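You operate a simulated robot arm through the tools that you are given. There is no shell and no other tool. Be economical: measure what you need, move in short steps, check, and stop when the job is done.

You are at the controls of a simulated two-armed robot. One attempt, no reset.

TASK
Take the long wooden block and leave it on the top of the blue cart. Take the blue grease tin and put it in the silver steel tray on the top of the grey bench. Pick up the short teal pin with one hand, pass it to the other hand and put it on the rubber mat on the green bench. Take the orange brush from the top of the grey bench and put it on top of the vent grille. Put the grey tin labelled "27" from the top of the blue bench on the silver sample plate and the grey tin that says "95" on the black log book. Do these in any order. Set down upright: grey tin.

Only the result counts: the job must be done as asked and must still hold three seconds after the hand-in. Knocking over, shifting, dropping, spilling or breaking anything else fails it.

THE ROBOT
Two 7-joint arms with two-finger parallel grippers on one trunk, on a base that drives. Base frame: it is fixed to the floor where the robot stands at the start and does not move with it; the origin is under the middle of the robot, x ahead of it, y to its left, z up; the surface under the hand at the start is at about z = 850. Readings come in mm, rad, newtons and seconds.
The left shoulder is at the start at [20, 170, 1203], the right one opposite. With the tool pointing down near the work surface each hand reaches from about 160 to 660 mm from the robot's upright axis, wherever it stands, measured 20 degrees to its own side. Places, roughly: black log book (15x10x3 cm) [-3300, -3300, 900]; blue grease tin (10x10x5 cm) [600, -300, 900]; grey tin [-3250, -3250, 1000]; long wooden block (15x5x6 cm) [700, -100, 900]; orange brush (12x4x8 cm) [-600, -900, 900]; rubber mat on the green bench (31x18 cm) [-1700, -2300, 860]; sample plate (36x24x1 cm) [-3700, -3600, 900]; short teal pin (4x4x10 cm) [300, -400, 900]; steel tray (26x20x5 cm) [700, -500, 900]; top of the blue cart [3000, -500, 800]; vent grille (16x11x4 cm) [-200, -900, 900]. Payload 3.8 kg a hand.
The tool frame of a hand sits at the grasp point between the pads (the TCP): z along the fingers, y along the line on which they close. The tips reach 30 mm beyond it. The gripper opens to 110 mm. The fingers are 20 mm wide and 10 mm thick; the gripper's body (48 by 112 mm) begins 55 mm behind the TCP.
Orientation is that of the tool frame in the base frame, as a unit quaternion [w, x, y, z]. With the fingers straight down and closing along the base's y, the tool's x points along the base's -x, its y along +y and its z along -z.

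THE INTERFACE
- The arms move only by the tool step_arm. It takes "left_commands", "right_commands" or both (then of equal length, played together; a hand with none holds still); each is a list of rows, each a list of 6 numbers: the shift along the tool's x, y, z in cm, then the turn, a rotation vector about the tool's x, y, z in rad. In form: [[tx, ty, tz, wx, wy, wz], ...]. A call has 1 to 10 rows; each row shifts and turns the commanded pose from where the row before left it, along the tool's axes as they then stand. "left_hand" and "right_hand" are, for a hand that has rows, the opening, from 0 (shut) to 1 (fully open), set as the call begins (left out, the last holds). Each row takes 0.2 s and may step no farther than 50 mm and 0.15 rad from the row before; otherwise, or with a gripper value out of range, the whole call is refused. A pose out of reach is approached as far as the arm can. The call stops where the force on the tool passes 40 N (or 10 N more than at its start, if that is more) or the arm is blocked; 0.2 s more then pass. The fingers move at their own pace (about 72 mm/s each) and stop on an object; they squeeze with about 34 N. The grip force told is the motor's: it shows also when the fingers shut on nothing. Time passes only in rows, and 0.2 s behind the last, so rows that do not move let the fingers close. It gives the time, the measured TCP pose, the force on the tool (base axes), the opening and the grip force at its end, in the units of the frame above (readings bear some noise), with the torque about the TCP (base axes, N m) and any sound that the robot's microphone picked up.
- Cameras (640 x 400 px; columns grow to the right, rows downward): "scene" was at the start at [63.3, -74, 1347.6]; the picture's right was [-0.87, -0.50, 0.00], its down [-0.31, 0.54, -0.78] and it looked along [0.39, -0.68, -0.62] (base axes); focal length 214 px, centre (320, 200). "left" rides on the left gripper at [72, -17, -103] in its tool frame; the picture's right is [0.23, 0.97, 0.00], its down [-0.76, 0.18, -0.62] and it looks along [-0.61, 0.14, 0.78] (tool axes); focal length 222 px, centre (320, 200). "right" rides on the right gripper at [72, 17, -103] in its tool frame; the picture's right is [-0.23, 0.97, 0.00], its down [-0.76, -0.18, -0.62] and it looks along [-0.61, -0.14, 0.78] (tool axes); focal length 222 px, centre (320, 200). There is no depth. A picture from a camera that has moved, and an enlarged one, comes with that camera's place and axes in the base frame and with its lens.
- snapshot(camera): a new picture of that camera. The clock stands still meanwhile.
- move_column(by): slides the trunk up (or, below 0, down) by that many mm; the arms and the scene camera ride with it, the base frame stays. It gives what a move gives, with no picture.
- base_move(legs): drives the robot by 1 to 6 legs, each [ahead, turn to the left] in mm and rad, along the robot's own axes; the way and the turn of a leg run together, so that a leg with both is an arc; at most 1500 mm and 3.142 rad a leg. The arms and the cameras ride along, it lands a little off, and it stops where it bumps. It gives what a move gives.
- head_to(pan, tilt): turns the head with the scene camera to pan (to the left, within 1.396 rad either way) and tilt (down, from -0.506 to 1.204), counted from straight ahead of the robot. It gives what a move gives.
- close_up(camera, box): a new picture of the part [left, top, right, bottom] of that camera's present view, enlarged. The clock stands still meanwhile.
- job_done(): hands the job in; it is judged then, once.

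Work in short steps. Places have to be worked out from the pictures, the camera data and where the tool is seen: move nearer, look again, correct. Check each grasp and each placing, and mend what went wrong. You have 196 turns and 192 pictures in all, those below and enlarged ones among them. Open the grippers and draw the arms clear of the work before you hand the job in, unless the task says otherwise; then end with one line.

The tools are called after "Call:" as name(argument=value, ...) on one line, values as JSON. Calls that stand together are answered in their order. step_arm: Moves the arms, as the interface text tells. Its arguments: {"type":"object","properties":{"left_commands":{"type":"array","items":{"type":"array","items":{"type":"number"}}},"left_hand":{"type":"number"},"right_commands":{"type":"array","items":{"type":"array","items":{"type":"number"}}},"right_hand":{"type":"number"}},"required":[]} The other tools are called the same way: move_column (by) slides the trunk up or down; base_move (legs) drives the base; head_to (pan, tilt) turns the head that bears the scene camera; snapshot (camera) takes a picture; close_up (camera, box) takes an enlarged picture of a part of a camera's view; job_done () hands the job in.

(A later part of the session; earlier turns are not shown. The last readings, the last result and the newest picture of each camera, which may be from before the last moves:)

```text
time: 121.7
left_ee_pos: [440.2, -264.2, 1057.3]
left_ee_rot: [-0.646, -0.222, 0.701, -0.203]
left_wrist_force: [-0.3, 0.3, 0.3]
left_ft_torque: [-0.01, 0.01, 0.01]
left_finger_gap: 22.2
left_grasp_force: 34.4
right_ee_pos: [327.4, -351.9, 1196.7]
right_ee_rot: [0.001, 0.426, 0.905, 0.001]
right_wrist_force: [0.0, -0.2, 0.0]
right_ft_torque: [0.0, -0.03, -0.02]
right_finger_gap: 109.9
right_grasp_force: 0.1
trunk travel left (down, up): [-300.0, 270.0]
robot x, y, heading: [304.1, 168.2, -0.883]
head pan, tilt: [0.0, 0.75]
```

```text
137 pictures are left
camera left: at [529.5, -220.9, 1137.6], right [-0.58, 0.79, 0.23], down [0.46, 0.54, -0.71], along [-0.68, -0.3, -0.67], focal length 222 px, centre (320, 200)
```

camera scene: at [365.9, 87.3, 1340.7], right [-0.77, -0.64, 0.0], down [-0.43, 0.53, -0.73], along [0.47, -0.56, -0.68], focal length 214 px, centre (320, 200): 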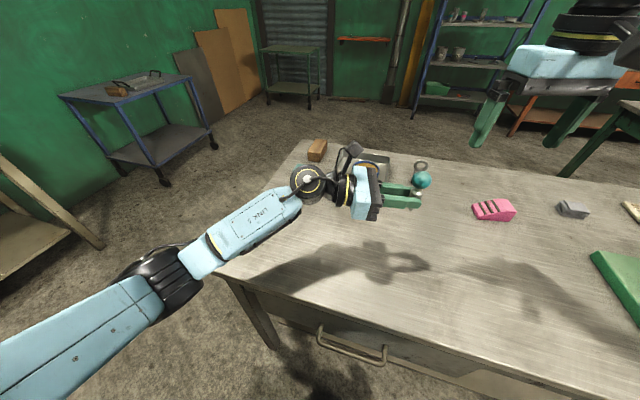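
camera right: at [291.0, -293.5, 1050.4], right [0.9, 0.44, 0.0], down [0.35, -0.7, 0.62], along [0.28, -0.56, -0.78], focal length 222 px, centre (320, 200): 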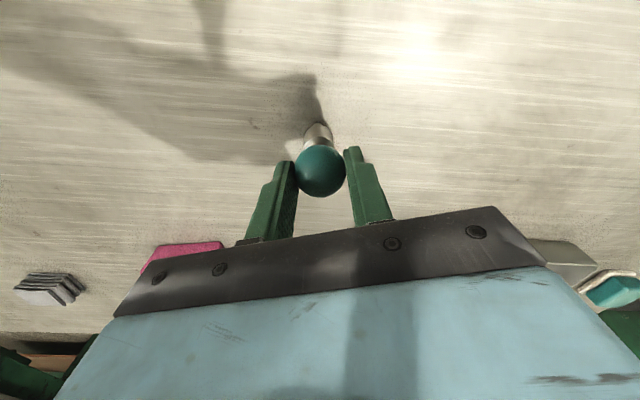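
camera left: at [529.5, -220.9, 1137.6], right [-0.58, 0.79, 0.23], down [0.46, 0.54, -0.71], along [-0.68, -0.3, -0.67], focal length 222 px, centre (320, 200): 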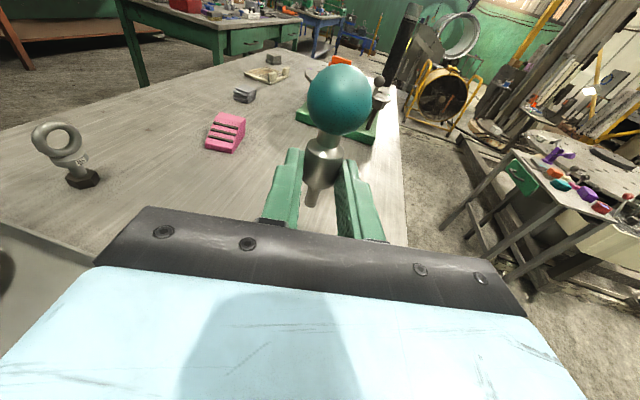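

Handover succeeded. I'll retract the left hand to its side, raising it, and turn it back to vertical.

Call:
step_arm(left_commands=[[1.5, 0.5, -4.2, 0, 0, 0], [1.5, 0.5, -4.2, 0, 0, 0], [1.5, 0.5, -4.2, 0, 0, 0], [1.5, 1, -4.2, 0, 0, 0], [1.5, 1, -4.2, 0, 0, 0], [1.5, 1, -4.2, 0, 0, 0], [1.5, 1, -4.2, 0, 0, 0], [0, 0, 0, 0, 0, 0]])

Call:
step_arm(left_commands=[[0, 0, 0, 0, -0.149, 0], [0, 0, 0, 0, -0.149, 0], [0, 0, 0, 0, -0.149, 0], [0, 0, 0, 0, -0.149, 0], [0, 0, 0, 0, -0.149, 0], [0, 0, 0, 0, -0.149, 0], [0, 0, 0, 0, -0.149, 0], [0, 0, 0, 0, -0.149, 0], [0, 0, 0, 0, -0.149, 0], [0, 0, 0, 0, -0.149, 0]])

Call:
step_arm(left_commands=[[0, 0, 0, 0, 0, 0.149], [0, 0, 0, 0, 0, 0.149], [0, 0, 0, 0, 0, 0.149], [0, 0, 0, 0, 0, 0.149], [0, 0, 0, 0, 0, 0.149], [0, 0, 0, 0, 0, 0.149], [0, 0, 0, 0, 0, 0.149], [0, 0, 0, 0, 0, 0.149], [0, 0, 0, 0, 0, 0.149], [0, 0, 0, 0, 0, 0.149]])

Call:
snapshot(camera="left")

Call:
head_to(pan=-0.9, tilt=0.5)

Call:
snapshot(camera="scene")

```text
time: 123.5
left_ee_pos: [640.8, -53.9, 1184.1]
left_ee_rot: [-0.646, -0.223, 0.701, -0.203]
left_wrist_force: [-0.6, 0.5, -1.1]
left_ft_torque: [0.03, -0.01, -0.04]
left_finger_gap: 22.3
left_grasp_force: 33.6
right_ee_pos: [328.1, -351.7, 1196.3]
right_ee_rot: [0.002, 0.426, 0.905, 0.002]
right_wrist_force: [0.6, 0.1, 0.5]
right_ft_torque: [0.07, -0.01, 0.0]
right_finger_gap: 109.9
right_grasp_force: 0.0
trunk travel left (down, up): [-300.0, 270.0]
robot x, y, heading: [299.9, 165.1, -0.883]
head pan, tilt: [0.0, 0.75]
```

```text
time: 125.7
left_ee_pos: [641.4, -53.9, 1187.4]
left_ee_rot: [0.002, -0.302, 0.953, 0.001]
left_wrist_force: [-0.7, -0.4, -1.0]
left_ft_torque: [0.02, -0.01, 0.02]
left_finger_gap: 22.1
left_grasp_force: 34.0
right_ee_pos: [326.9, -349.9, 1197.2]
right_ee_rot: [0.002, 0.426, 0.905, 0.001]
right_wrist_force: [-0.2, -0.4, -0.4]
right_ft_torque: [0.0, -0.01, -0.02]
right_finger_gap: 110.1
right_grasp_force: 0.1
trunk travel left (down, up): [-300.0, 270.0]
robot x, y, heading: [304.5, 166.2, -0.884]
head pan, tilt: [0.0, 0.75]
```

```text
time: 127.9
left_ee_pos: [641.6, -53.0, 1187.0]
left_ee_rot: [-0.001, 0.426, 0.905, 0.0]
left_wrist_force: [-1.0, -0.2, -0.3]
left_ft_torque: [0.01, 0.0, 0.01]
left_finger_gap: 22.2
left_grasp_force: 33.8
right_ee_pos: [328.9, -351.1, 1197.6]
right_ee_rot: [0.002, 0.427, 0.904, 0.001]
right_wrist_force: [-0.3, -0.1, -0.1]
right_ft_torque: [-0.01, 0.0, -0.04]
right_finger_gap: 109.9
right_grasp_force: 0.0
trunk travel left (down, up): [-300.0, 270.0]
robot x, y, heading: [301.8, 165.0, -0.88]
head pan, tilt: [0.0, 0.75]
```

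```text
136 pictures are left
camera left: at [582.2, -8.2, 1290.6], right [0.61, 0.8, 0.0], down [0.62, -0.48, 0.62], along [0.49, -0.38, -0.78], focal length 222 px, centre (320, 200)
```

left: 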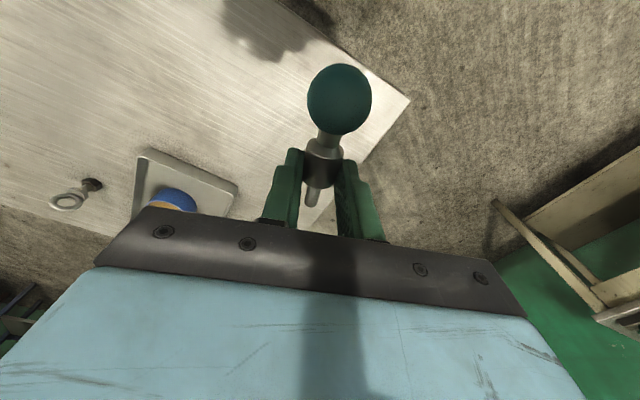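

```text
time: 129.1
left_ee_pos: [641.9, -52.4, 1186.3]
left_ee_rot: [-0.002, 0.424, 0.906, 0.001]
left_wrist_force: [0.5, 0.1, -1.0]
left_ft_torque: [-0.02, 0.01, -0.01]
left_finger_gap: 22.2
left_grasp_force: 34.1
right_ee_pos: [328.9, -350.9, 1198.1]
right_ee_rot: [0.001, 0.427, 0.904, 0.001]
right_wrist_force: [0.1, -0.7, -0.2]
right_ft_torque: [0.01, 0.0, 0.02]
right_finger_gap: 109.9
right_grasp_force: 0.1
trunk travel left (down, up): [-300.0, 270.0]
robot x, y, heading: [301.8, 169.2, -0.883]
head pan, tilt: [-0.901, 0.499]
```

```text
135 pictures are left
camera scene: at [295.2, 62.9, 1362.7], right [-0.98, 0.21, 0.0], down [0.1, 0.47, -0.88], along [-0.18, -0.86, -0.48], focal length 214 px, centre (320, 200)
```

scene: 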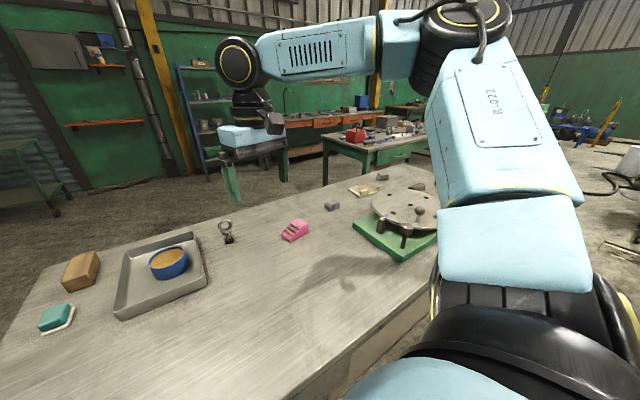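

The cream slatted item at about (-130,-880) is the vent grille, best reached from the back of the bench. I'll drive around the east end to the back side.

Call:
base_move(legs=[[-80, 0], [0, 1.298], [819, 0], [0, -1.66], [1390, 0], [0, -1.508]])

Call:
head_to(pan=0.1, tilt=0.35)

Call:
snapshot(camera="scene")

```text
time: 151.4
left_ee_pos: [1128.7, -996.6, 1186.8]
left_ee_rot: [0.0, 0.98, 0.198, 0.002]
left_wrist_force: [-0.3, 0.2, -0.6]
left_ft_torque: [0.02, 0.04, 0.03]
left_finger_gap: 22.0
left_grasp_force: 34.3
right_ee_pos: [932.6, -612.2, 1195.9]
right_ee_rot: [0.002, 0.981, 0.196, 0.0]
right_wrist_force: [-0.4, 0.2, 0.2]
right_ft_torque: [-0.02, -0.03, 0.0]
right_finger_gap: 110.2
right_grasp_force: 0.1
trunk travel left (down, up): [-300.0, 270.0]
robot x, y, heading: [1434.1, -735.6, -2.751]
head pan, tilt: [-0.901, 0.499]
```

```text
time: 152.7
left_ee_pos: [1128.1, -996.7, 1186.9]
left_ee_rot: [0.0, 0.98, 0.198, 0.002]
left_wrist_force: [0.0, -0.2, -1.0]
left_ft_torque: [0.04, 0.03, -0.01]
left_finger_gap: 22.2
left_grasp_force: 33.7
right_ee_pos: [934.0, -611.6, 1197.1]
right_ee_rot: [0.001, 0.981, 0.196, -0.001]
right_wrist_force: [-0.5, -0.1, -0.9]
right_ft_torque: [-0.01, 0.02, 0.0]
right_finger_gap: 110.3
right_grasp_force: 0.0
trunk travel left (down, up): [-300.0, 270.0]
robot x, y, heading: [1438.4, -732.9, -2.747]
head pan, tilt: [0.099, 0.351]
```

```text
134 pictures are left
camera scene: at [1336.1, -787.9, 1376.4], right [-0.47, 0.88, 0.0], down [0.3, 0.16, -0.94], along [-0.83, -0.44, -0.34], focal length 214 px, centre (320, 200)
```

scene: 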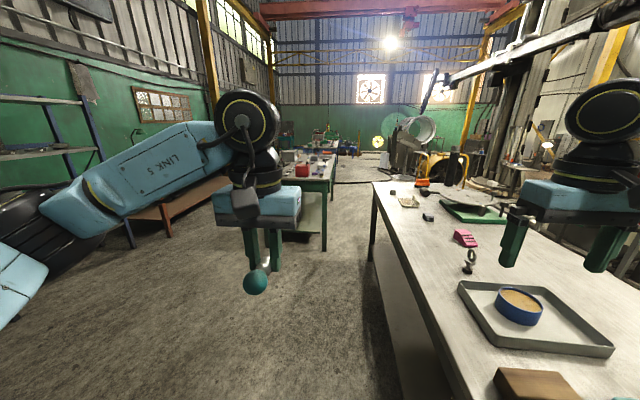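

The aisle behind the bench is clear up to the green bench. Driving along it to opposite the brush and turning to face the grey bench.

Call:
base_move(legs=[[0, -0.022], [1000, 0], [1002, 0], [0, -1.55]])

Call:
head_to(pan=-0.2, tilt=0.7)

Call:
snapshot(camera="scene")

```text
time: 162.2
left_ee_pos: [-617.0, -1670.9, 1188.4]
left_ee_rot: [0.0, 0.984, 0.18, 0.002]
left_wrist_force: [1.3, 0.3, -0.1]
left_ft_torque: [0.03, 0.03, -0.01]
left_finger_gap: 22.3
left_grasp_force: 34.4
right_ee_pos: [-796.5, -1279.3, 1196.6]
right_ee_rot: [0.001, 0.984, 0.178, 0.0]
right_wrist_force: [-0.1, -0.2, -0.2]
right_ft_torque: [-0.01, 0.08, -0.03]
right_finger_gap: 110.2
right_grasp_force: 0.0
trunk travel left (down, up): [-300.0, 270.0]
robot x, y, heading: [-298.6, -1421.2, -2.79]
head pan, tilt: [0.099, 0.351]
stopped in leg 3: the robot was blocked; the commanded pose is now the measured one
```

```text
time: 163.0
left_ee_pos: [-619.2, -1671.4, 1186.3]
left_ee_rot: [0.0, 0.984, 0.18, 0.002]
left_wrist_force: [0.0, 0.0, -0.2]
left_ft_torque: [-0.02, 0.02, 0.01]
left_finger_gap: 22.0
left_grasp_force: 33.9
right_ee_pos: [-800.0, -1280.4, 1197.1]
right_ee_rot: [0.0, 0.984, 0.177, 0.0]
right_wrist_force: [-0.5, -0.5, -0.2]
right_ft_torque: [0.01, 0.0, -0.03]
right_finger_gap: 109.9
right_grasp_force: 0.0
trunk travel left (down, up): [-300.0, 270.0]
robot x, y, heading: [-297.3, -1423.6, -2.788]
head pan, tilt: [-0.201, 0.7]
```

```text
133 pictures are left
camera scene: at [-403.1, -1443.2, 1345.1], right [-0.15, 0.99, 0.0], down [0.64, 0.1, -0.77], along [-0.76, -0.12, -0.64], focal length 214 px, centre (320, 200)
```

scene: 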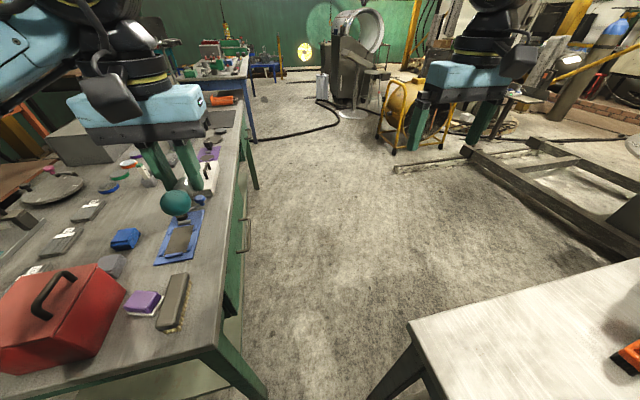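

The base met the green bench's corner leg; I'm now at s≈-816. I'll back off 60 mm and turn toward the brush on the grey bench.

Call:
base_move(legs=[[-60, 0], [0, -1.1]])

Call:
snapshot(camera="scene")

```text
time: 164.5
left_ee_pos: [-570.6, -1643.3, 1185.0]
left_ee_rot: [0.001, 0.986, 0.166, 0.002]
left_wrist_force: [0.3, 0.0, -0.8]
left_ft_torque: [-0.03, -0.01, 0.02]
left_finger_gap: 22.5
left_grasp_force: 33.6
right_ee_pos: [-739.5, -1245.6, 1197.7]
right_ee_rot: [0.0, 0.986, 0.164, 0.001]
right_wrist_force: [1.0, -0.6, -0.2]
right_ft_torque: [-0.01, 0.01, 0.0]
right_finger_gap: 110.0
right_grasp_force: 0.0
trunk travel left (down, up): [-300.0, 270.0]
robot x, y, heading: [-245.9, -1405.4, -2.816]
head pan, tilt: [-0.201, 0.7]
stopped in leg 2: the robot was blocked; the commanded pose is now the measured one
```

```text
132 pictures are left
camera scene: at [-348.3, -1421.0, 1345.0], right [-0.13, 0.99, 0.0], down [0.64, 0.08, -0.77], along [-0.76, -0.1, -0.64], focal length 214 px, centre (320, 200)
```

scene: 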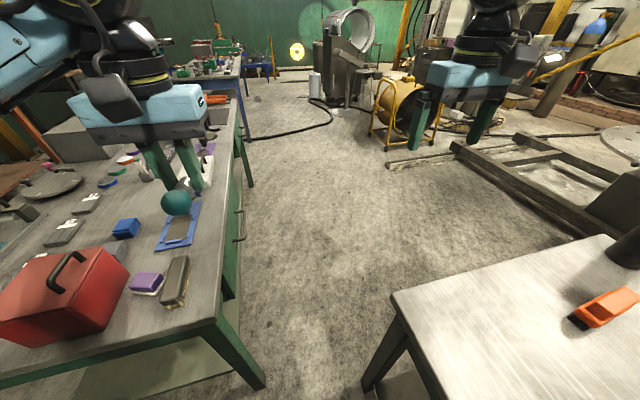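

Turning is blocked by the bench beside me. I'll back up, swing out to the middle of the aisle and turn there.

Call:
base_move(legs=[[-500, 0], [0, 0.35], [420, 0], [0, -1.8]])

Call:
snapshot(camera="scene")

```text
time: 175.0
left_ee_pos: [-359.0, -1203.8, 1184.9]
left_ee_rot: [0.002, 0.849, -0.528, 0.002]
left_wrist_force: [0.6, -0.5, -0.1]
left_ft_torque: [0.04, 0.03, 0.01]
left_finger_gap: 22.2
left_grasp_force: 34.5
right_ee_pos: [14.2, -986.9, 1196.3]
right_ee_rot: [0.0, 0.847, -0.531, -0.001]
right_wrist_force: [-0.7, 0.2, 0.1]
right_ft_torque: [-0.01, 0.03, -0.01]
right_finger_gap: 110.2
right_grasp_force: 0.0
trunk travel left (down, up): [-300.0, 270.0]
robot x, y, heading: [-81.7, -1497.1, 2.024]
head pan, tilt: [-0.201, 0.7]
```

```text
131 pictures are left
camera scene: at [-112.7, -1395.9, 1345.0], right [0.97, 0.25, 0.0], down [0.16, -0.62, -0.76], along [-0.19, 0.74, -0.64], focal length 214 px, centre (320, 200)
```

scene: 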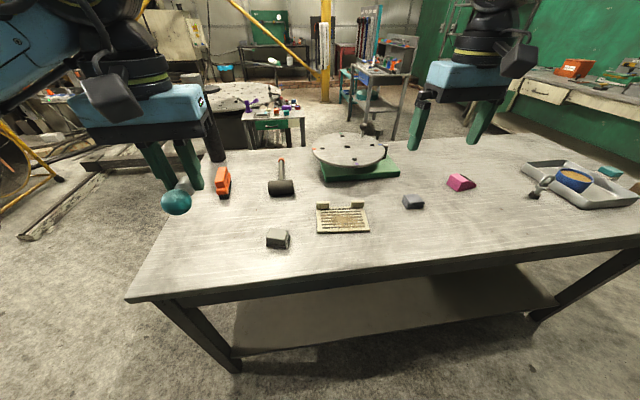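

From here only my left hand (holding the pin) suits the brush, and the gap to the green bench is too narrow to pass. I'll place the pin first, going around the east end and along the front.

Call:
base_move(legs=[[0, -1.575], [1000, 0], [748, 0], [0, 1.485], [1400, 0], [0, 1.632]])

Call:
head_to(pan=0, tilt=0.4)

Call:
snapshot(camera="scene")

```text
time: 201.9
left_ee_pos: [652.1, 308.3, 1185.7]
left_ee_rot: [0.0, 0.978, 0.21, 0.003]
left_wrist_force: [-0.1, -0.4, -1.2]
left_ft_torque: [0.01, 0.02, 0.01]
left_finger_gap: 22.1
left_grasp_force: 34.5
right_ee_pos: [450.4, 690.8, 1197.2]
right_ee_rot: [0.001, 0.978, 0.207, 0.001]
right_wrist_force: [0.9, 0.2, -0.5]
right_ft_torque: [0.01, -0.01, 0.01]
right_finger_gap: 110.0
right_grasp_force: 0.1
trunk travel left (down, up): [-300.0, 270.0]
robot x, y, heading: [954.9, 577.4, -2.728]
head pan, tilt: [-0.201, 0.7]
```

```text
time: 202.7
left_ee_pos: [652.0, 310.2, 1186.8]
left_ee_rot: [0.0, 0.978, 0.209, 0.003]
left_wrist_force: [-0.6, 0.1, -1.5]
left_ft_torque: [0.0, 0.0, -0.01]
left_finger_gap: 22.2
left_grasp_force: 33.4
right_ee_pos: [449.5, 688.9, 1196.6]
right_ee_rot: [0.001, 0.978, 0.207, 0.0]
right_wrist_force: [-0.9, -0.4, -1.2]
right_ft_torque: [-0.01, -0.01, -0.03]
right_finger_gap: 109.9
right_grasp_force: 0.1
trunk travel left (down, up): [-300.0, 270.0]
robot x, y, heading: [955.0, 574.7, -2.722]
head pan, tilt: [0.0, 0.4]
```

```text
130 pictures are left
camera scene: at [852.5, 531.1, 1371.8], right [-0.4, 0.92, 0.0], down [0.36, 0.16, -0.92], along [-0.84, -0.37, -0.39], focal length 214 px, centre (320, 200)
```

scene: 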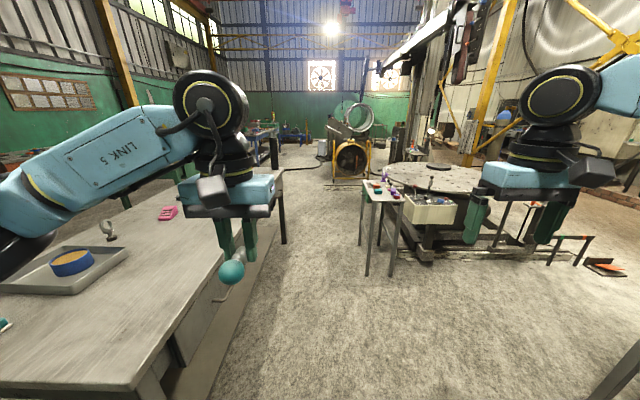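

The lane between the bench and the small table is wide. Driving west along it past the end of the grey bench.

Call:
base_move(legs=[[0, -0.018], [1200, 0], [1200, 0], [0, 0.5]])

Call:
snapshot(camera="scene")

```text
time: 216.3
left_ee_pos: [-1436.8, -709.1, 1185.9]
left_ee_rot: [-0.001, 0.902, 0.431, 0.003]
left_wrist_force: [0.3, -0.1, -0.4]
left_ft_torque: [0.0, 0.01, -0.02]
left_finger_gap: 22.2
left_grasp_force: 34.1
right_ee_pos: [-1791.3, -461.7, 1196.6]
right_ee_rot: [0.0, 0.903, 0.429, 0.001]
right_wrist_force: [0.9, -0.5, -1.0]
right_ft_torque: [0.04, -0.02, 0.04]
right_finger_gap: 110.2
right_grasp_force: 0.0
trunk travel left (down, up): [-300.0, 270.0]
robot x, y, heading: [-1289.3, -328.9, -2.256]
head pan, tilt: [0.0, 0.4]
```

```text
129 pictures are left
camera scene: at [-1359.5, -420.7, 1371.8], right [-0.77, 0.63, 0.0], down [0.25, 0.3, -0.92], along [-0.58, -0.71, -0.39], focal length 214 px, centre (320, 200)
```

scene: 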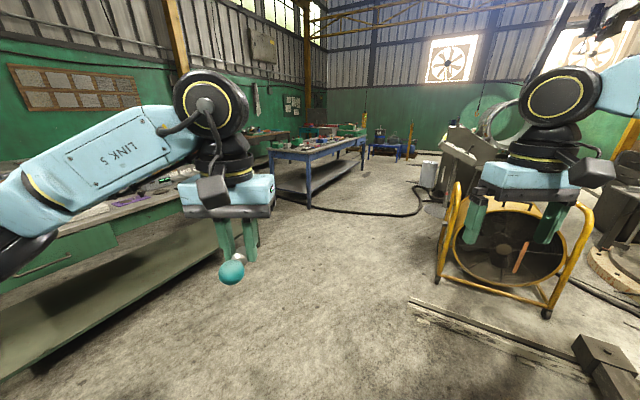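

Looking left at the green bench to find the rubber mat.

Call:
head_to(pan=0.7, tilt=0.35)

Call:
snapshot(camera="scene")

```text
time: 217.4
left_ee_pos: [-1437.1, -708.5, 1185.5]
left_ee_rot: [0.0, 0.902, 0.432, 0.004]
left_wrist_force: [0.1, -0.1, -1.6]
left_ft_torque: [-0.01, 0.01, 0.02]
left_finger_gap: 22.3
left_grasp_force: 33.9
right_ee_pos: [-1790.5, -460.9, 1196.5]
right_ee_rot: [0.001, 0.903, 0.429, 0.001]
right_wrist_force: [0.1, -0.1, 0.7]
right_ft_torque: [-0.01, -0.01, 0.04]
right_finger_gap: 110.1
right_grasp_force: 0.1
trunk travel left (down, up): [-300.0, 270.0]
robot x, y, heading: [-1287.3, -331.8, -2.263]
head pan, tilt: [0.7, 0.351]
```

```text
128 pictures are left
camera scene: at [-1299.9, -441.7, 1376.4], right [-1.0, -0.01, 0.0], down [0.0, 0.34, -0.94], along [0.01, -0.94, -0.34], focal length 214 px, centre (320, 200)
```

scene: 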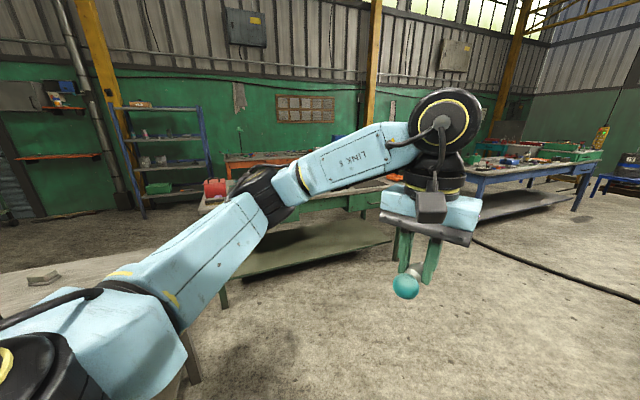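

I'll drive toward the green bench's west part where the mat should be, stop short and look.

Call:
base_move(legs=[[0, 0.266], [1450, 0], [0, 0.816]])

Call:
head_to(pan=0.2, tilt=0.6)

Call:
snapshot(camera="scene")

```text
time: 227.6
left_ee_pos: [-1610.9, -1955.4, 1184.8]
left_ee_rot: [-0.002, 0.547, 0.837, 0.002]
left_wrist_force: [1.2, 1.0, -0.6]
left_ft_torque: [-0.06, -0.03, 0.03]
left_finger_gap: 22.1
left_grasp_force: 34.4
right_ee_pos: [-1994.4, -2156.2, 1196.2]
right_ee_rot: [0.0, 0.55, 0.835, 0.002]
right_wrist_force: [0.5, 0.1, 0.1]
right_ft_torque: [0.01, 0.02, -0.02]
right_finger_gap: 110.0
right_grasp_force: 0.1
trunk travel left (down, up): [-300.0, 270.0]
robot x, y, heading: [-1872.3, -1653.8, -1.168]
head pan, tilt: [0.7, 0.351]
```

```text
time: 228.5
left_ee_pos: [-1610.9, -1956.7, 1187.1]
left_ee_rot: [-0.002, 0.548, 0.837, 0.003]
left_wrist_force: [0.2, -0.1, -0.3]
left_ft_torque: [0.01, -0.02, -0.02]
left_finger_gap: 22.3
left_grasp_force: 34.2
right_ee_pos: [-1993.8, -2156.2, 1195.8]
right_ee_rot: [0.002, 0.55, 0.835, 0.001]
right_wrist_force: [-0.3, 0.0, -0.8]
right_ft_torque: [-0.01, 0.0, 0.02]
right_finger_gap: 109.5
right_grasp_force: 0.0
trunk travel left (down, up): [-300.0, 270.0]
robot x, y, heading: [-1874.9, -1648.3, -1.163]
head pan, tilt: [0.201, 0.6]
```

```text
127 pictures are left
camera scene: at [-1816.3, -1740.6, 1353.6], right [-0.82, -0.57, 0.0], down [-0.32, 0.46, -0.83], along [0.47, -0.68, -0.56], focal length 214 px, centre (320, 200)
```

scene: 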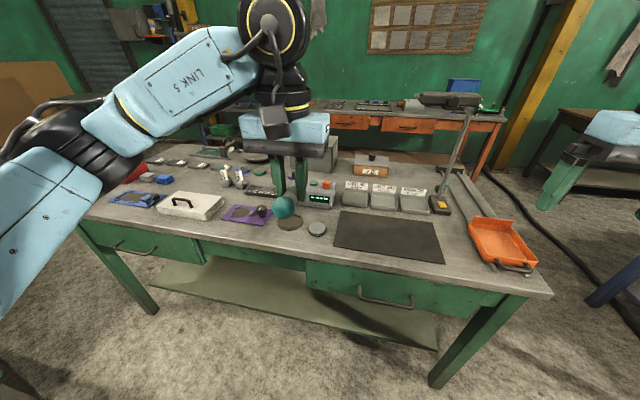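

The black mat is centred at about (-1710,-2304). Turning slightly right and driving in puts it in the left arm's comfortable zone.

Call:
base_move(legs=[[0, -0.4], [240, 0]])

Call:
snapshot(camera="left")

Call:
snapshot(camera="scene")

```text
time: 231.5
left_ee_pos: [-1749.9, -2274.9, 1185.1]
left_ee_rot: [-0.001, 0.703, 0.711, 0.003]
left_wrist_force: [-0.2, -1.1, -0.6]
left_ft_torque: [-0.04, 0.01, 0.04]
left_finger_gap: 22.3
left_grasp_force: 33.8
right_ee_pos: [-2179.6, -2309.2, 1196.2]
right_ee_rot: [0.001, 0.705, 0.709, 0.001]
right_wrist_force: [-0.7, 0.7, 0.4]
right_ft_torque: [0.04, -0.03, -0.02]
right_finger_gap: 110.0
right_grasp_force: 0.1
trunk travel left (down, up): [-300.0, 270.0]
robot x, y, heading: [-1872.6, -1891.3, -1.566]
head pan, tilt: [0.201, 0.6]
```

```text
126 pictures are left
camera left: at [-1767.2, -2203.7, 1289.6], right [0.97, 0.24, 0.0], down [0.19, -0.76, 0.62], along [0.15, -0.6, -0.79], focal length 222 px, centre (320, 200)
```

left: 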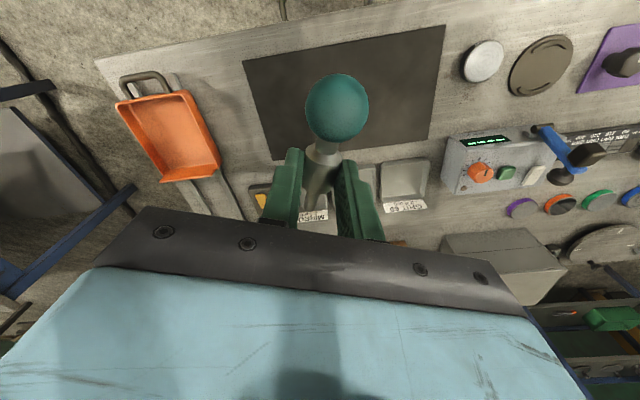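

```text
125 pictures are left
camera scene: at [-1855.5, -1996.8, 1353.5], right [-0.98, -0.2, 0.0], down [-0.12, 0.55, -0.82], along [0.17, -0.81, -0.57], focal length 214 px, centre (320, 200)
```

scene: 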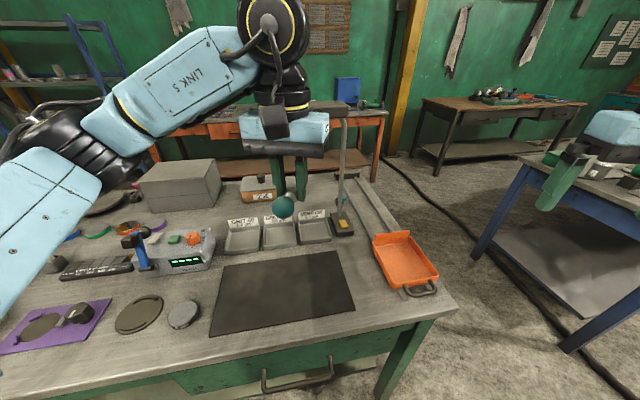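

Mat centre from the hand camera is (-1692,-2304). Moving the pin over it and descending to z≈920.

Call:
step_arm(left_commands=[[-2, 2.9, 2, 0, 0, 0], [-2.1, 2.9, 2, 0, 0, 0], [0, 0, 4.5, 0, 0, 0], [0, 0, 4.5, 0, 0, 0], [0, 0, 4.5, 0, 0, 0], [0, 0, 4.5, 0, 0, 0], [0, 0, 4.5, 0, 0, 0], [0, 0, 0, 0, 0, 0]])

Call:
snapshot(camera="scene")

Call:
snapshot(camera="left")

```text
time: 233.3
left_ee_pos: [-1689.0, -2317.5, 916.3]
left_ee_rot: [0.0, 0.703, 0.712, 0.002]
left_wrist_force: [-0.3, -0.1, -0.5]
left_ft_torque: [-0.03, 0.01, -0.01]
left_finger_gap: 22.3
left_grasp_force: 34.4
right_ee_pos: [-2179.8, -2309.0, 1196.5]
right_ee_rot: [0.001, 0.705, 0.709, 0.001]
right_wrist_force: [0.3, -0.6, 0.3]
right_ft_torque: [-0.01, 0.02, -0.03]
right_finger_gap: 109.9
right_grasp_force: 0.1
trunk travel left (down, up): [-300.0, 270.0]
robot x, y, heading: [-1873.9, -1889.0, -1.57]
head pan, tilt: [0.201, 0.6]
```

```text
124 pictures are left
camera scene: at [-1855.6, -1995.9, 1353.6], right [-0.98, -0.2, 0.0], down [-0.12, 0.55, -0.83], along [0.17, -0.81, -0.56], focal length 214 px, centre (320, 200)
```

scene: 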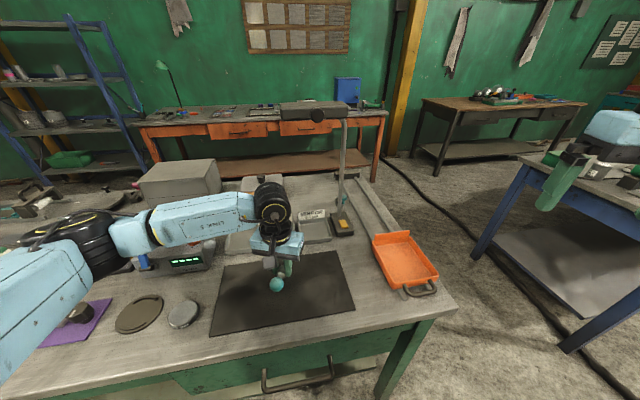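

```text
123 pictures are left
camera left: at [-1707.3, -2245.8, 1020.9], right [0.97, 0.24, 0.0], down [0.19, -0.76, 0.62], along [0.15, -0.6, -0.78], focal length 222 px, centre (320, 200)
```

left: 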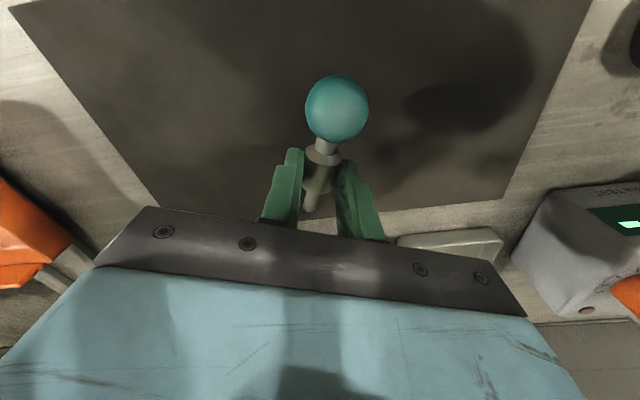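

Pin is over the mat but toward its far edge; shifting 25 mm back and lowering in small steps.

Call:
step_arm(left_commands=[[2.5, 0, 0, 0, 0, 0], [0, 0, 1.8, 0, 0, 0], [0, 0, 0.3, 0, 0, 0], [0, 0, 0, 0, 0, 0]])

Call:
step_arm(left_commands=[[0, 0, 0.2, 0, 0, 0], [0, 0, 0.2, 0, 0, 0], [0, 0, 0, 0, 0, 0]])

Call:
close_up(camera="scene", box=[200, 220, 360, 320])

```text
time: 234.3
left_ee_pos: [-1690.1, -2290.1, 899.3]
left_ee_rot: [-0.002, 0.702, 0.712, 0.002]
left_wrist_force: [1.1, -0.6, -1.1]
left_ft_torque: [-0.02, 0.01, 0.02]
left_finger_gap: 22.4
left_grasp_force: 33.8
right_ee_pos: [-2180.1, -2308.0, 1196.8]
right_ee_rot: [0.001, 0.704, 0.71, 0.001]
right_wrist_force: [-0.8, 0.7, 0.7]
right_ft_torque: [0.01, -0.01, -0.01]
right_finger_gap: 109.9
right_grasp_force: 0.1
trunk travel left (down, up): [-300.0, 270.0]
robot x, y, heading: [-1876.7, -1891.7, -1.571]
head pan, tilt: [0.201, 0.6]
```

```text
time: 235.1
left_ee_pos: [-1691.7, -2288.4, 894.4]
left_ee_rot: [-0.001, 0.703, 0.711, 0.002]
left_wrist_force: [-0.4, -0.1, -1.2]
left_ft_torque: [-0.05, 0.0, 0.02]
left_finger_gap: 22.3
left_grasp_force: 33.5
right_ee_pos: [-2180.4, -2309.6, 1195.6]
right_ee_rot: [0.0, 0.704, 0.71, 0.001]
right_wrist_force: [0.3, -0.5, 0.1]
right_ft_torque: [0.02, 0.01, -0.01]
right_finger_gap: 110.1
right_grasp_force: 0.0
trunk travel left (down, up): [-300.0, 270.0]
robot x, y, heading: [-1871.2, -1890.2, -1.569]
head pan, tilt: [0.201, 0.6]
```

```text
4.00 times, centred on (280, 270) of scene
camera zoom: at [-1855.5, -1996.0, 1353.6], right [-0.98, -0.2, 0.0], down [-0.12, 0.55, -0.83], along [0.17, -0.81, -0.56], focal length 858 px, centre (480, -80)
```

zoom: 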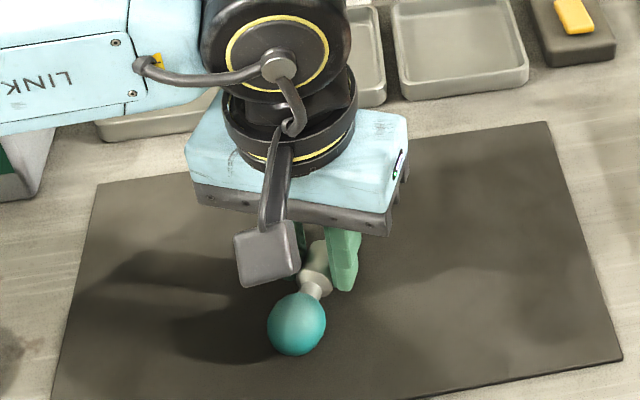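

Call:
step_arm(left_commands=[[0, 0, 0.2, 0, 0, 0], [0, 0, 0.2, 0, 0, 0], [0, 0, 0, 0, 0, 0]])

Call:
step_arm(left_commands=[[0, 0, 0.15, 0, 0, 0], [0, 0, 0.15, 0, 0, 0], [0, 0, 0, 0, 0, 0]])

```text
time: 235.9
left_ee_pos: [-1690.8, -2288.6, 891.2]
left_ee_rot: [-0.001, 0.703, 0.711, 0.002]
left_wrist_force: [-0.1, 0.3, -1.1]
left_ft_torque: [0.0, -0.04, 0.0]
left_finger_gap: 22.3
left_grasp_force: 34.1
right_ee_pos: [-2178.8, -2309.3, 1195.8]
right_ee_rot: [0.0, 0.704, 0.71, 0.001]
right_wrist_force: [0.6, -0.3, 0.1]
right_ft_torque: [-0.01, -0.01, -0.02]
right_finger_gap: 110.0
right_grasp_force: 0.2
trunk travel left (down, up): [-300.0, 270.0]
robot x, y, heading: [-1873.9, -1888.8, -1.56]
head pan, tilt: [0.201, 0.6]
```

```text
time: 236.7
left_ee_pos: [-1690.9, -2288.2, 889.4]
left_ee_rot: [-0.001, 0.703, 0.712, 0.002]
left_wrist_force: [1.3, -0.4, 7.1]
left_ft_torque: [0.24, -0.03, -0.06]
left_finger_gap: 22.3
left_grasp_force: 33.5
right_ee_pos: [-2180.6, -2308.8, 1195.5]
right_ee_rot: [0.001, 0.705, 0.71, 0.001]
right_wrist_force: [-0.1, 0.2, 0.7]
right_ft_torque: [0.01, 0.0, 0.0]
right_finger_gap: 110.1
right_grasp_force: 0.1
trunk travel left (down, up): [-300.0, 270.0]
robot x, y, heading: [-1872.1, -1892.6, -1.566]
head pan, tilt: [0.201, 0.6]
```

Ball touches the mat (7 N). Opening partly and lifting straight up.

Call:
step_arm(left_commands=[[0, 0, 0, 0, 0, 0], [0, 0, 0, 0, 0, 0]], left_hand=0.45)

Call:
step_arm(left_commands=[[0, 0, -2, 0, 0, 0], [0, 0, -3, 0, 0, 0], [0, 0, -5, 0, 0, 0], [0, 0, -5, 0, 0, 0], [0, 0, -5, 0, 0, 0], [0, 0, -5, 0, 0, 0], [0, 0, -5, 0, 0, 0]])

Call:
snapshot(camera="scene")

Call:
snapshot(camera="left")

```text
time: 237.3
left_ee_pos: [-1691.7, -2287.1, 888.3]
left_ee_rot: [-0.001, 0.703, 0.711, 0.003]
left_wrist_force: [0.3, 0.4, 0.3]
left_ft_torque: [0.0, -0.01, -0.01]
left_finger_gap: 49.4
left_grasp_force: 0.1
right_ee_pos: [-2179.3, -2309.7, 1196.8]
right_ee_rot: [0.0, 0.705, 0.709, 0.0]
right_wrist_force: [0.0, 1.4, 0.6]
right_ft_torque: [0.05, -0.04, -0.01]
right_finger_gap: 110.1
right_grasp_force: 0.0
trunk travel left (down, up): [-300.0, 270.0]
robot x, y, heading: [-1869.6, -1889.5, -1.566]
head pan, tilt: [0.201, 0.6]
```

```text
time: 238.9
left_ee_pos: [-1692.7, -2290.6, 1193.0]
left_ee_rot: [-0.001, 0.703, 0.711, 0.002]
left_wrist_force: [-0.1, 0.5, -0.3]
left_ft_torque: [-0.04, -0.01, 0.02]
left_finger_gap: 49.7
left_grasp_force: 0.1
right_ee_pos: [-2181.1, -2309.3, 1196.4]
right_ee_rot: [0.0, 0.704, 0.71, 0.001]
right_wrist_force: [-0.3, 0.5, -0.4]
right_ft_torque: [0.0, -0.01, 0.0]
right_finger_gap: 110.0
right_grasp_force: 0.0
trunk travel left (down, up): [-300.0, 270.0]
robot x, y, heading: [-1871.6, -1890.7, -1.565]
head pan, tilt: [0.201, 0.6]
```

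```text
121 pictures are left
camera scene: at [-1855.9, -1995.3, 1353.7], right [-0.98, -0.2, 0.0], down [-0.12, 0.55, -0.83], along [0.17, -0.81, -0.56], focal length 214 px, centre (320, 200)
```

scene: 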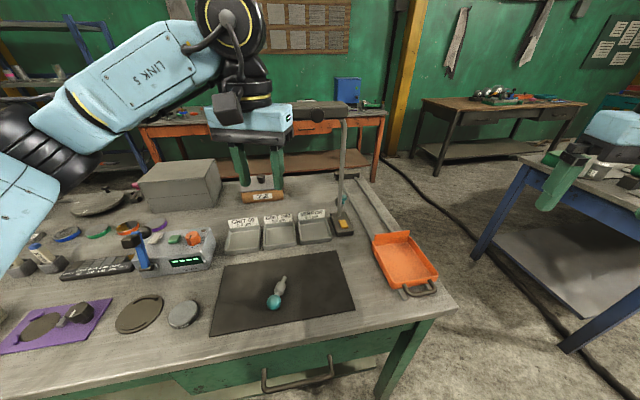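

```text
120 pictures are left
camera left: at [-1710.2, -2217.9, 1296.5], right [0.97, 0.24, 0.0], down [0.19, -0.76, 0.62], along [0.15, -0.6, -0.78], focal length 222 px, centre (320, 200)
```

left: 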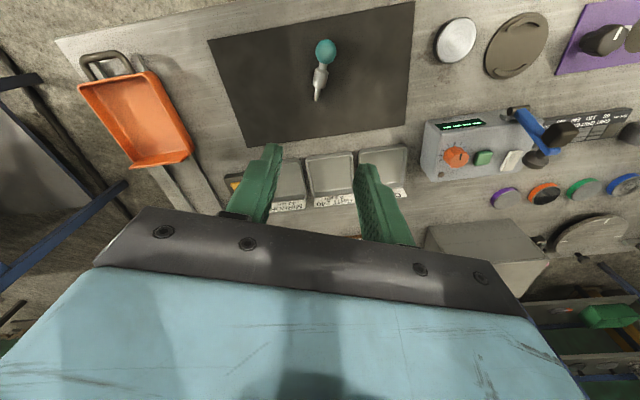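

The pin lies on the mat. Now the blue bench to the west: first retract the left hand and look right.

Call:
step_arm(left_commands=[[4, 0, 0, 0, 0, 0], [4, 0, 0, 0, 0, 0], [0, 0, 0, 0, 0, 0]], left_hand=1)

Call:
base_move(legs=[[-250, 0], [0, -0.8]])

Call:
head_to(pan=0, tilt=0.4)

Call:
snapshot(camera="scene")

```text
time: 239.7
left_ee_pos: [-1692.5, -2210.1, 1191.3]
left_ee_rot: [-0.002, 0.702, 0.712, 0.003]
left_wrist_force: [-0.2, -0.6, -0.2]
left_ft_torque: [0.01, 0.01, 0.01]
left_finger_gap: 110.0
left_grasp_force: 0.1
right_ee_pos: [-2180.3, -2309.2, 1196.4]
right_ee_rot: [0.001, 0.705, 0.709, 0.001]
right_wrist_force: [0.6, 0.3, 0.3]
right_ft_torque: [-0.03, 0.0, -0.01]
right_finger_gap: 109.9
right_grasp_force: 0.1
trunk travel left (down, up): [-300.0, 270.0]
robot x, y, heading: [-1873.1, -1887.7, -1.566]
head pan, tilt: [0.201, 0.6]
```

```text
time: 243.6
left_ee_pos: [-1975.1, -1996.2, 1190.8]
left_ee_rot: [0.0, 0.922, 0.387, 0.003]
left_wrist_force: [0.5, 0.1, -0.1]
left_ft_torque: [0.0, -0.01, 0.01]
left_finger_gap: 110.1
left_grasp_force: 0.1
right_ee_pos: [-2389.4, -1721.1, 1197.4]
right_ee_rot: [0.001, 0.923, 0.386, 0.001]
right_wrist_force: [1.0, 0.3, 0.4]
right_ft_torque: [0.03, 0.03, -0.04]
right_finger_gap: 109.9
right_grasp_force: 0.2
trunk travel left (down, up): [-300.0, 270.0]
robot x, y, heading: [-1876.8, -1642.5, -2.355]
head pan, tilt: [0.201, 0.6]
```

```text
time: 244.3
left_ee_pos: [-1975.0, -1997.0, 1191.3]
left_ee_rot: [0.0, 0.922, 0.387, 0.003]
left_wrist_force: [0.4, -0.1, 0.5]
left_ft_torque: [-0.02, 0.0, 0.02]
left_finger_gap: 109.9
left_grasp_force: 0.1
right_ee_pos: [-2388.7, -1720.4, 1197.2]
right_ee_rot: [0.001, 0.923, 0.385, 0.0]
right_wrist_force: [0.9, -0.5, 0.8]
right_ft_torque: [-0.01, 0.01, 0.02]
right_finger_gap: 110.0
right_grasp_force: 0.1
trunk travel left (down, up): [-300.0, 270.0]
robot x, y, heading: [-1878.4, -1638.1, -2.35]
head pan, tilt: [0.0, 0.4]
```

```text
119 pictures are left
camera scene: at [-1955.5, -1722.2, 1371.8], right [-0.71, 0.7, 0.0], down [0.27, 0.28, -0.92], along [-0.65, -0.65, -0.39], focal length 214 px, centre (320, 200)
```

scene: 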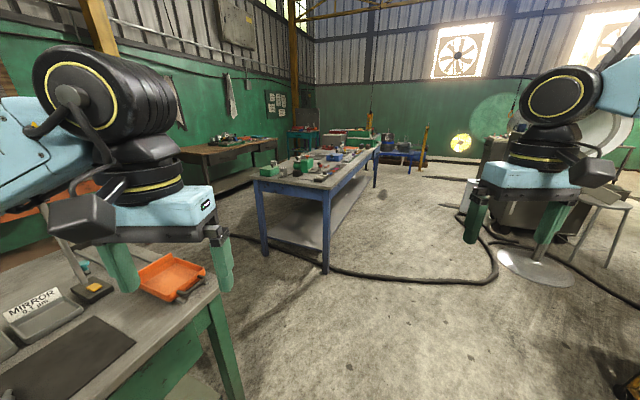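

The blue bench starts at about (-2992,-2680) and runs away from me. Driving to near its east end for a look.

Call:
base_move(legs=[[1000, 0]])

Call:
head_to(pan=0, tilt=0.45)

Call:
snapshot(camera="scene")

```text
time: 249.5
left_ee_pos: [-2694.1, -2700.4, 1191.1]
left_ee_rot: [0.0, 0.925, 0.379, 0.002]
left_wrist_force: [0.5, 0.4, -0.6]
left_ft_torque: [-0.01, -0.02, 0.0]
left_finger_gap: 109.7
left_grasp_force: 0.1
right_ee_pos: [-3103.6, -2415.9, 1196.2]
right_ee_rot: [0.001, 0.926, 0.377, 0.0]
right_wrist_force: [-0.1, 0.0, 0.5]
right_ft_torque: [-0.02, -0.05, 0.0]
right_finger_gap: 110.2
right_grasp_force: 0.1
trunk travel left (down, up): [-300.0, 270.0]
robot x, y, heading: [-2585.9, -2348.7, -2.371]
head pan, tilt: [0.0, 0.4]
```

```text
time: 250.2
left_ee_pos: [-2694.9, -2698.6, 1190.7]
left_ee_rot: [0.0, 0.925, 0.38, 0.003]
left_wrist_force: [0.4, -0.7, 0.0]
left_ft_torque: [0.03, 0.0, 0.04]
left_finger_gap: 109.9
left_grasp_force: 0.1
right_ee_pos: [-3102.7, -2415.8, 1197.0]
right_ee_rot: [0.001, 0.926, 0.378, 0.0]
right_wrist_force: [0.0, 0.0, -0.1]
right_ft_torque: [0.04, -0.02, -0.05]
right_finger_gap: 110.0
right_grasp_force: 0.0
trunk travel left (down, up): [-300.0, 270.0]
robot x, y, heading: [-2589.7, -2349.3, -2.373]
head pan, tilt: [0.0, 0.45]
```

```text
118 pictures are left
camera scene: at [-2669.5, -2425.0, 1367.2], right [-0.7, 0.72, 0.0], down [0.31, 0.3, -0.9], along [-0.65, -0.63, -0.43], focal length 214 px, centre (320, 200)
```

scene: 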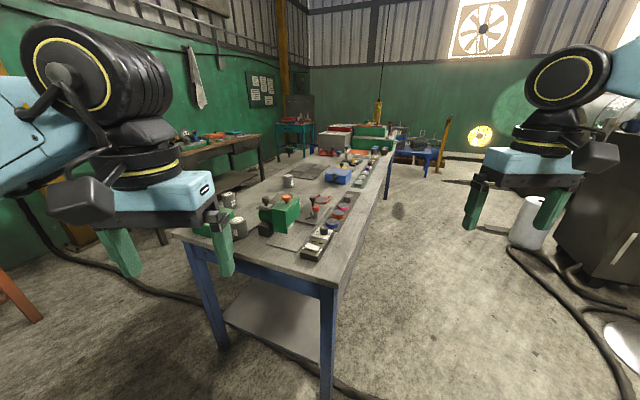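

Call:
close_up(camera="scene", box=[180, 130, 420, 280])

```text
2.67 times, centred on (300, 205) of scene
camera zoom: at [-2669.5, -2425.0, 1367.2], right [-0.7, 0.72, 0.0], down [0.31, 0.3, -0.9], along [-0.65, -0.63, -0.43], focal length 572 px, centre (373, 187)
```

zoom: 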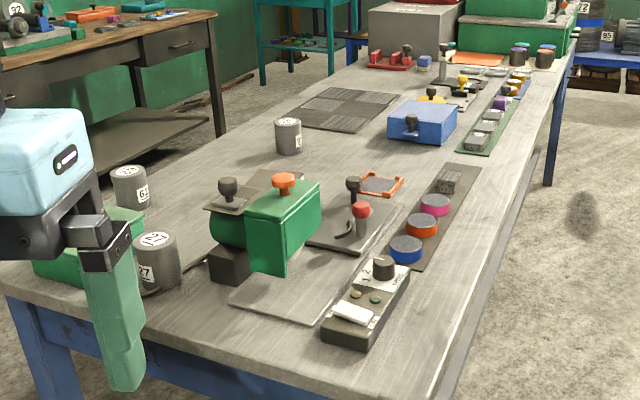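

Several grey tins are visible. I'll zoom in on each label.

Call:
close_up(camera="scene", box=[210, 185, 290, 245])

Call:
close_up(camera="scene", box=[260, 150, 340, 200])

Call:
close_up(camera="scene", box=[370, 120, 450, 170])

```text
6.67 times, centred on (250, 215) of scene
camera zoom: at [-2669.5, -2425.0, 1367.2], right [-0.7, 0.72, 0.0], down [0.31, 0.3, -0.9], along [-0.65, -0.63, -0.43], focal length 1430 px, centre (787, 100)
```

zoom: 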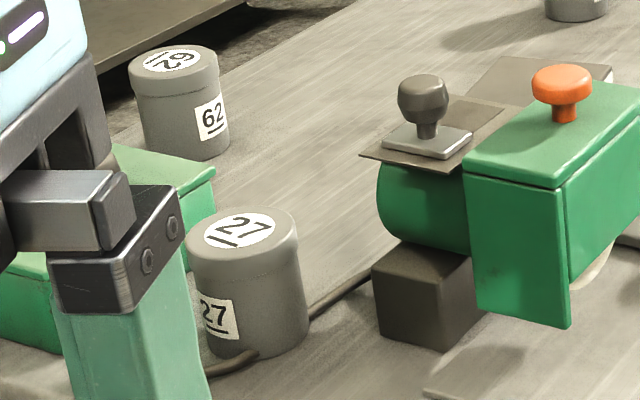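

```text
8.00 times, centred on (300, 175) of scene
camera zoom: at [-2669.5, -2425.0, 1367.2], right [-0.7, 0.72, 0.0], down [0.31, 0.3, -0.9], along [-0.65, -0.63, -0.43], focal length 1716 px, centre (480, 400)
```

zoom: 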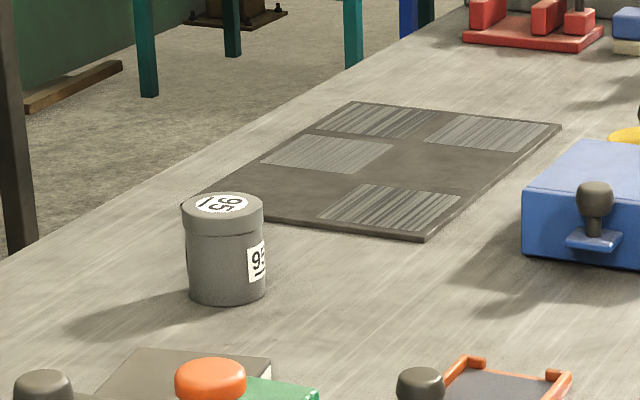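

```text
8.00 times, centred on (410, 145) of scene
camera zoom: at [-2669.5, -2425.0, 1367.2], right [-0.7, 0.72, 0.0], down [0.31, 0.3, -0.9], along [-0.65, -0.63, -0.43], focal length 1716 px, centre (-400, 640)
```

zoom: 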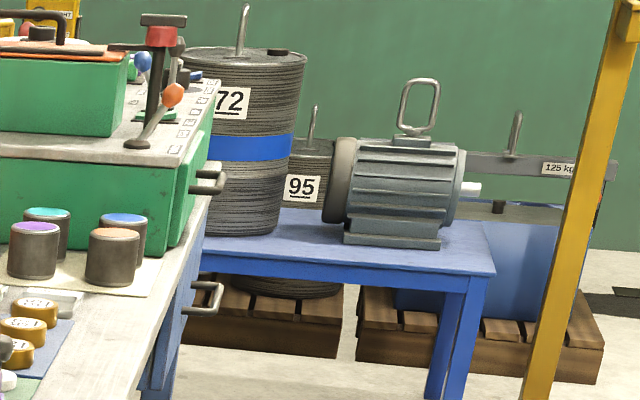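

Labels read: near tin "27" at about (-2963,-3161), far one "95" at (-3453,-3471), and "62" is a decoy. The sample plate is next to 95 and the log book lies behind the green tool. All are nearer the south side, so I'll drive round there.

Call:
base_move(legs=[[0, 1.159], [1280, 0], [0, -1.538], [740, 0], [0, -1.571]])

Call:
head_to(pan=0, tilt=0.6)

Call:
snapshot(camera="scene")

```text
time: 270.8
left_ee_pos: [-3102.7, -3623.7, 1191.1]
left_ee_rot: [0.002, 0.841, -0.541, 0.001]
left_wrist_force: [0.3, 0.4, 0.3]
left_ft_torque: [0.01, -0.01, 0.01]
left_finger_gap: 110.0
left_grasp_force: 0.0
right_ee_pos: [-2696.5, -3335.2, 1196.4]
right_ee_rot: [0.0, 0.84, -0.542, -0.001]
right_wrist_force: [-0.9, 0.3, -0.4]
right_ft_torque: [0.0, 0.02, 0.03]
right_finger_gap: 110.0
right_grasp_force: 0.0
trunk travel left (down, up): [-300.0, 270.0]
robot x, y, heading: [-2807.3, -3843.0, 1.995]
head pan, tilt: [0.0, 0.45]
```

```text
time: 271.5
left_ee_pos: [-3103.3, -3623.8, 1191.5]
left_ee_rot: [0.002, 0.842, -0.54, 0.003]
left_wrist_force: [0.3, -0.1, 0.0]
left_ft_torque: [-0.02, 0.0, 0.01]
left_finger_gap: 110.0
left_grasp_force: 0.1
right_ee_pos: [-2696.7, -3335.2, 1196.3]
right_ee_rot: [0.001, 0.84, -0.543, 0.0]
right_wrist_force: [0.2, -0.3, -0.6]
right_ft_torque: [0.02, 0.0, -0.02]
right_finger_gap: 110.1
right_grasp_force: 0.1
trunk travel left (down, up): [-300.0, 270.0]
robot x, y, heading: [-2806.0, -3843.5, 1.994]
head pan, tilt: [0.0, 0.6]
```

```text
113 pictures are left
camera scene: at [-2852.9, -3743.1, 1353.7], right [0.91, 0.41, 0.0], down [0.23, -0.51, -0.83], along [-0.34, 0.75, -0.56], focal length 214 px, centre (320, 200)
```

scene: 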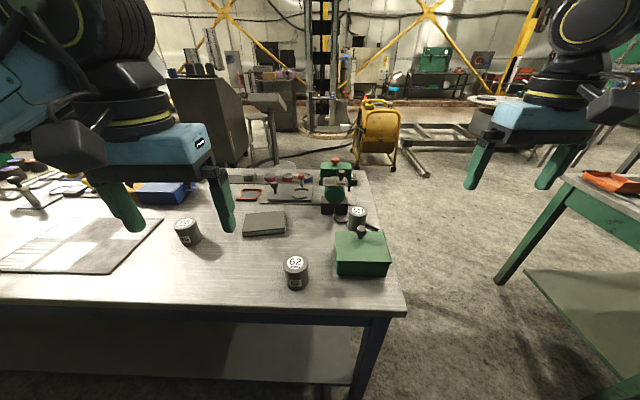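

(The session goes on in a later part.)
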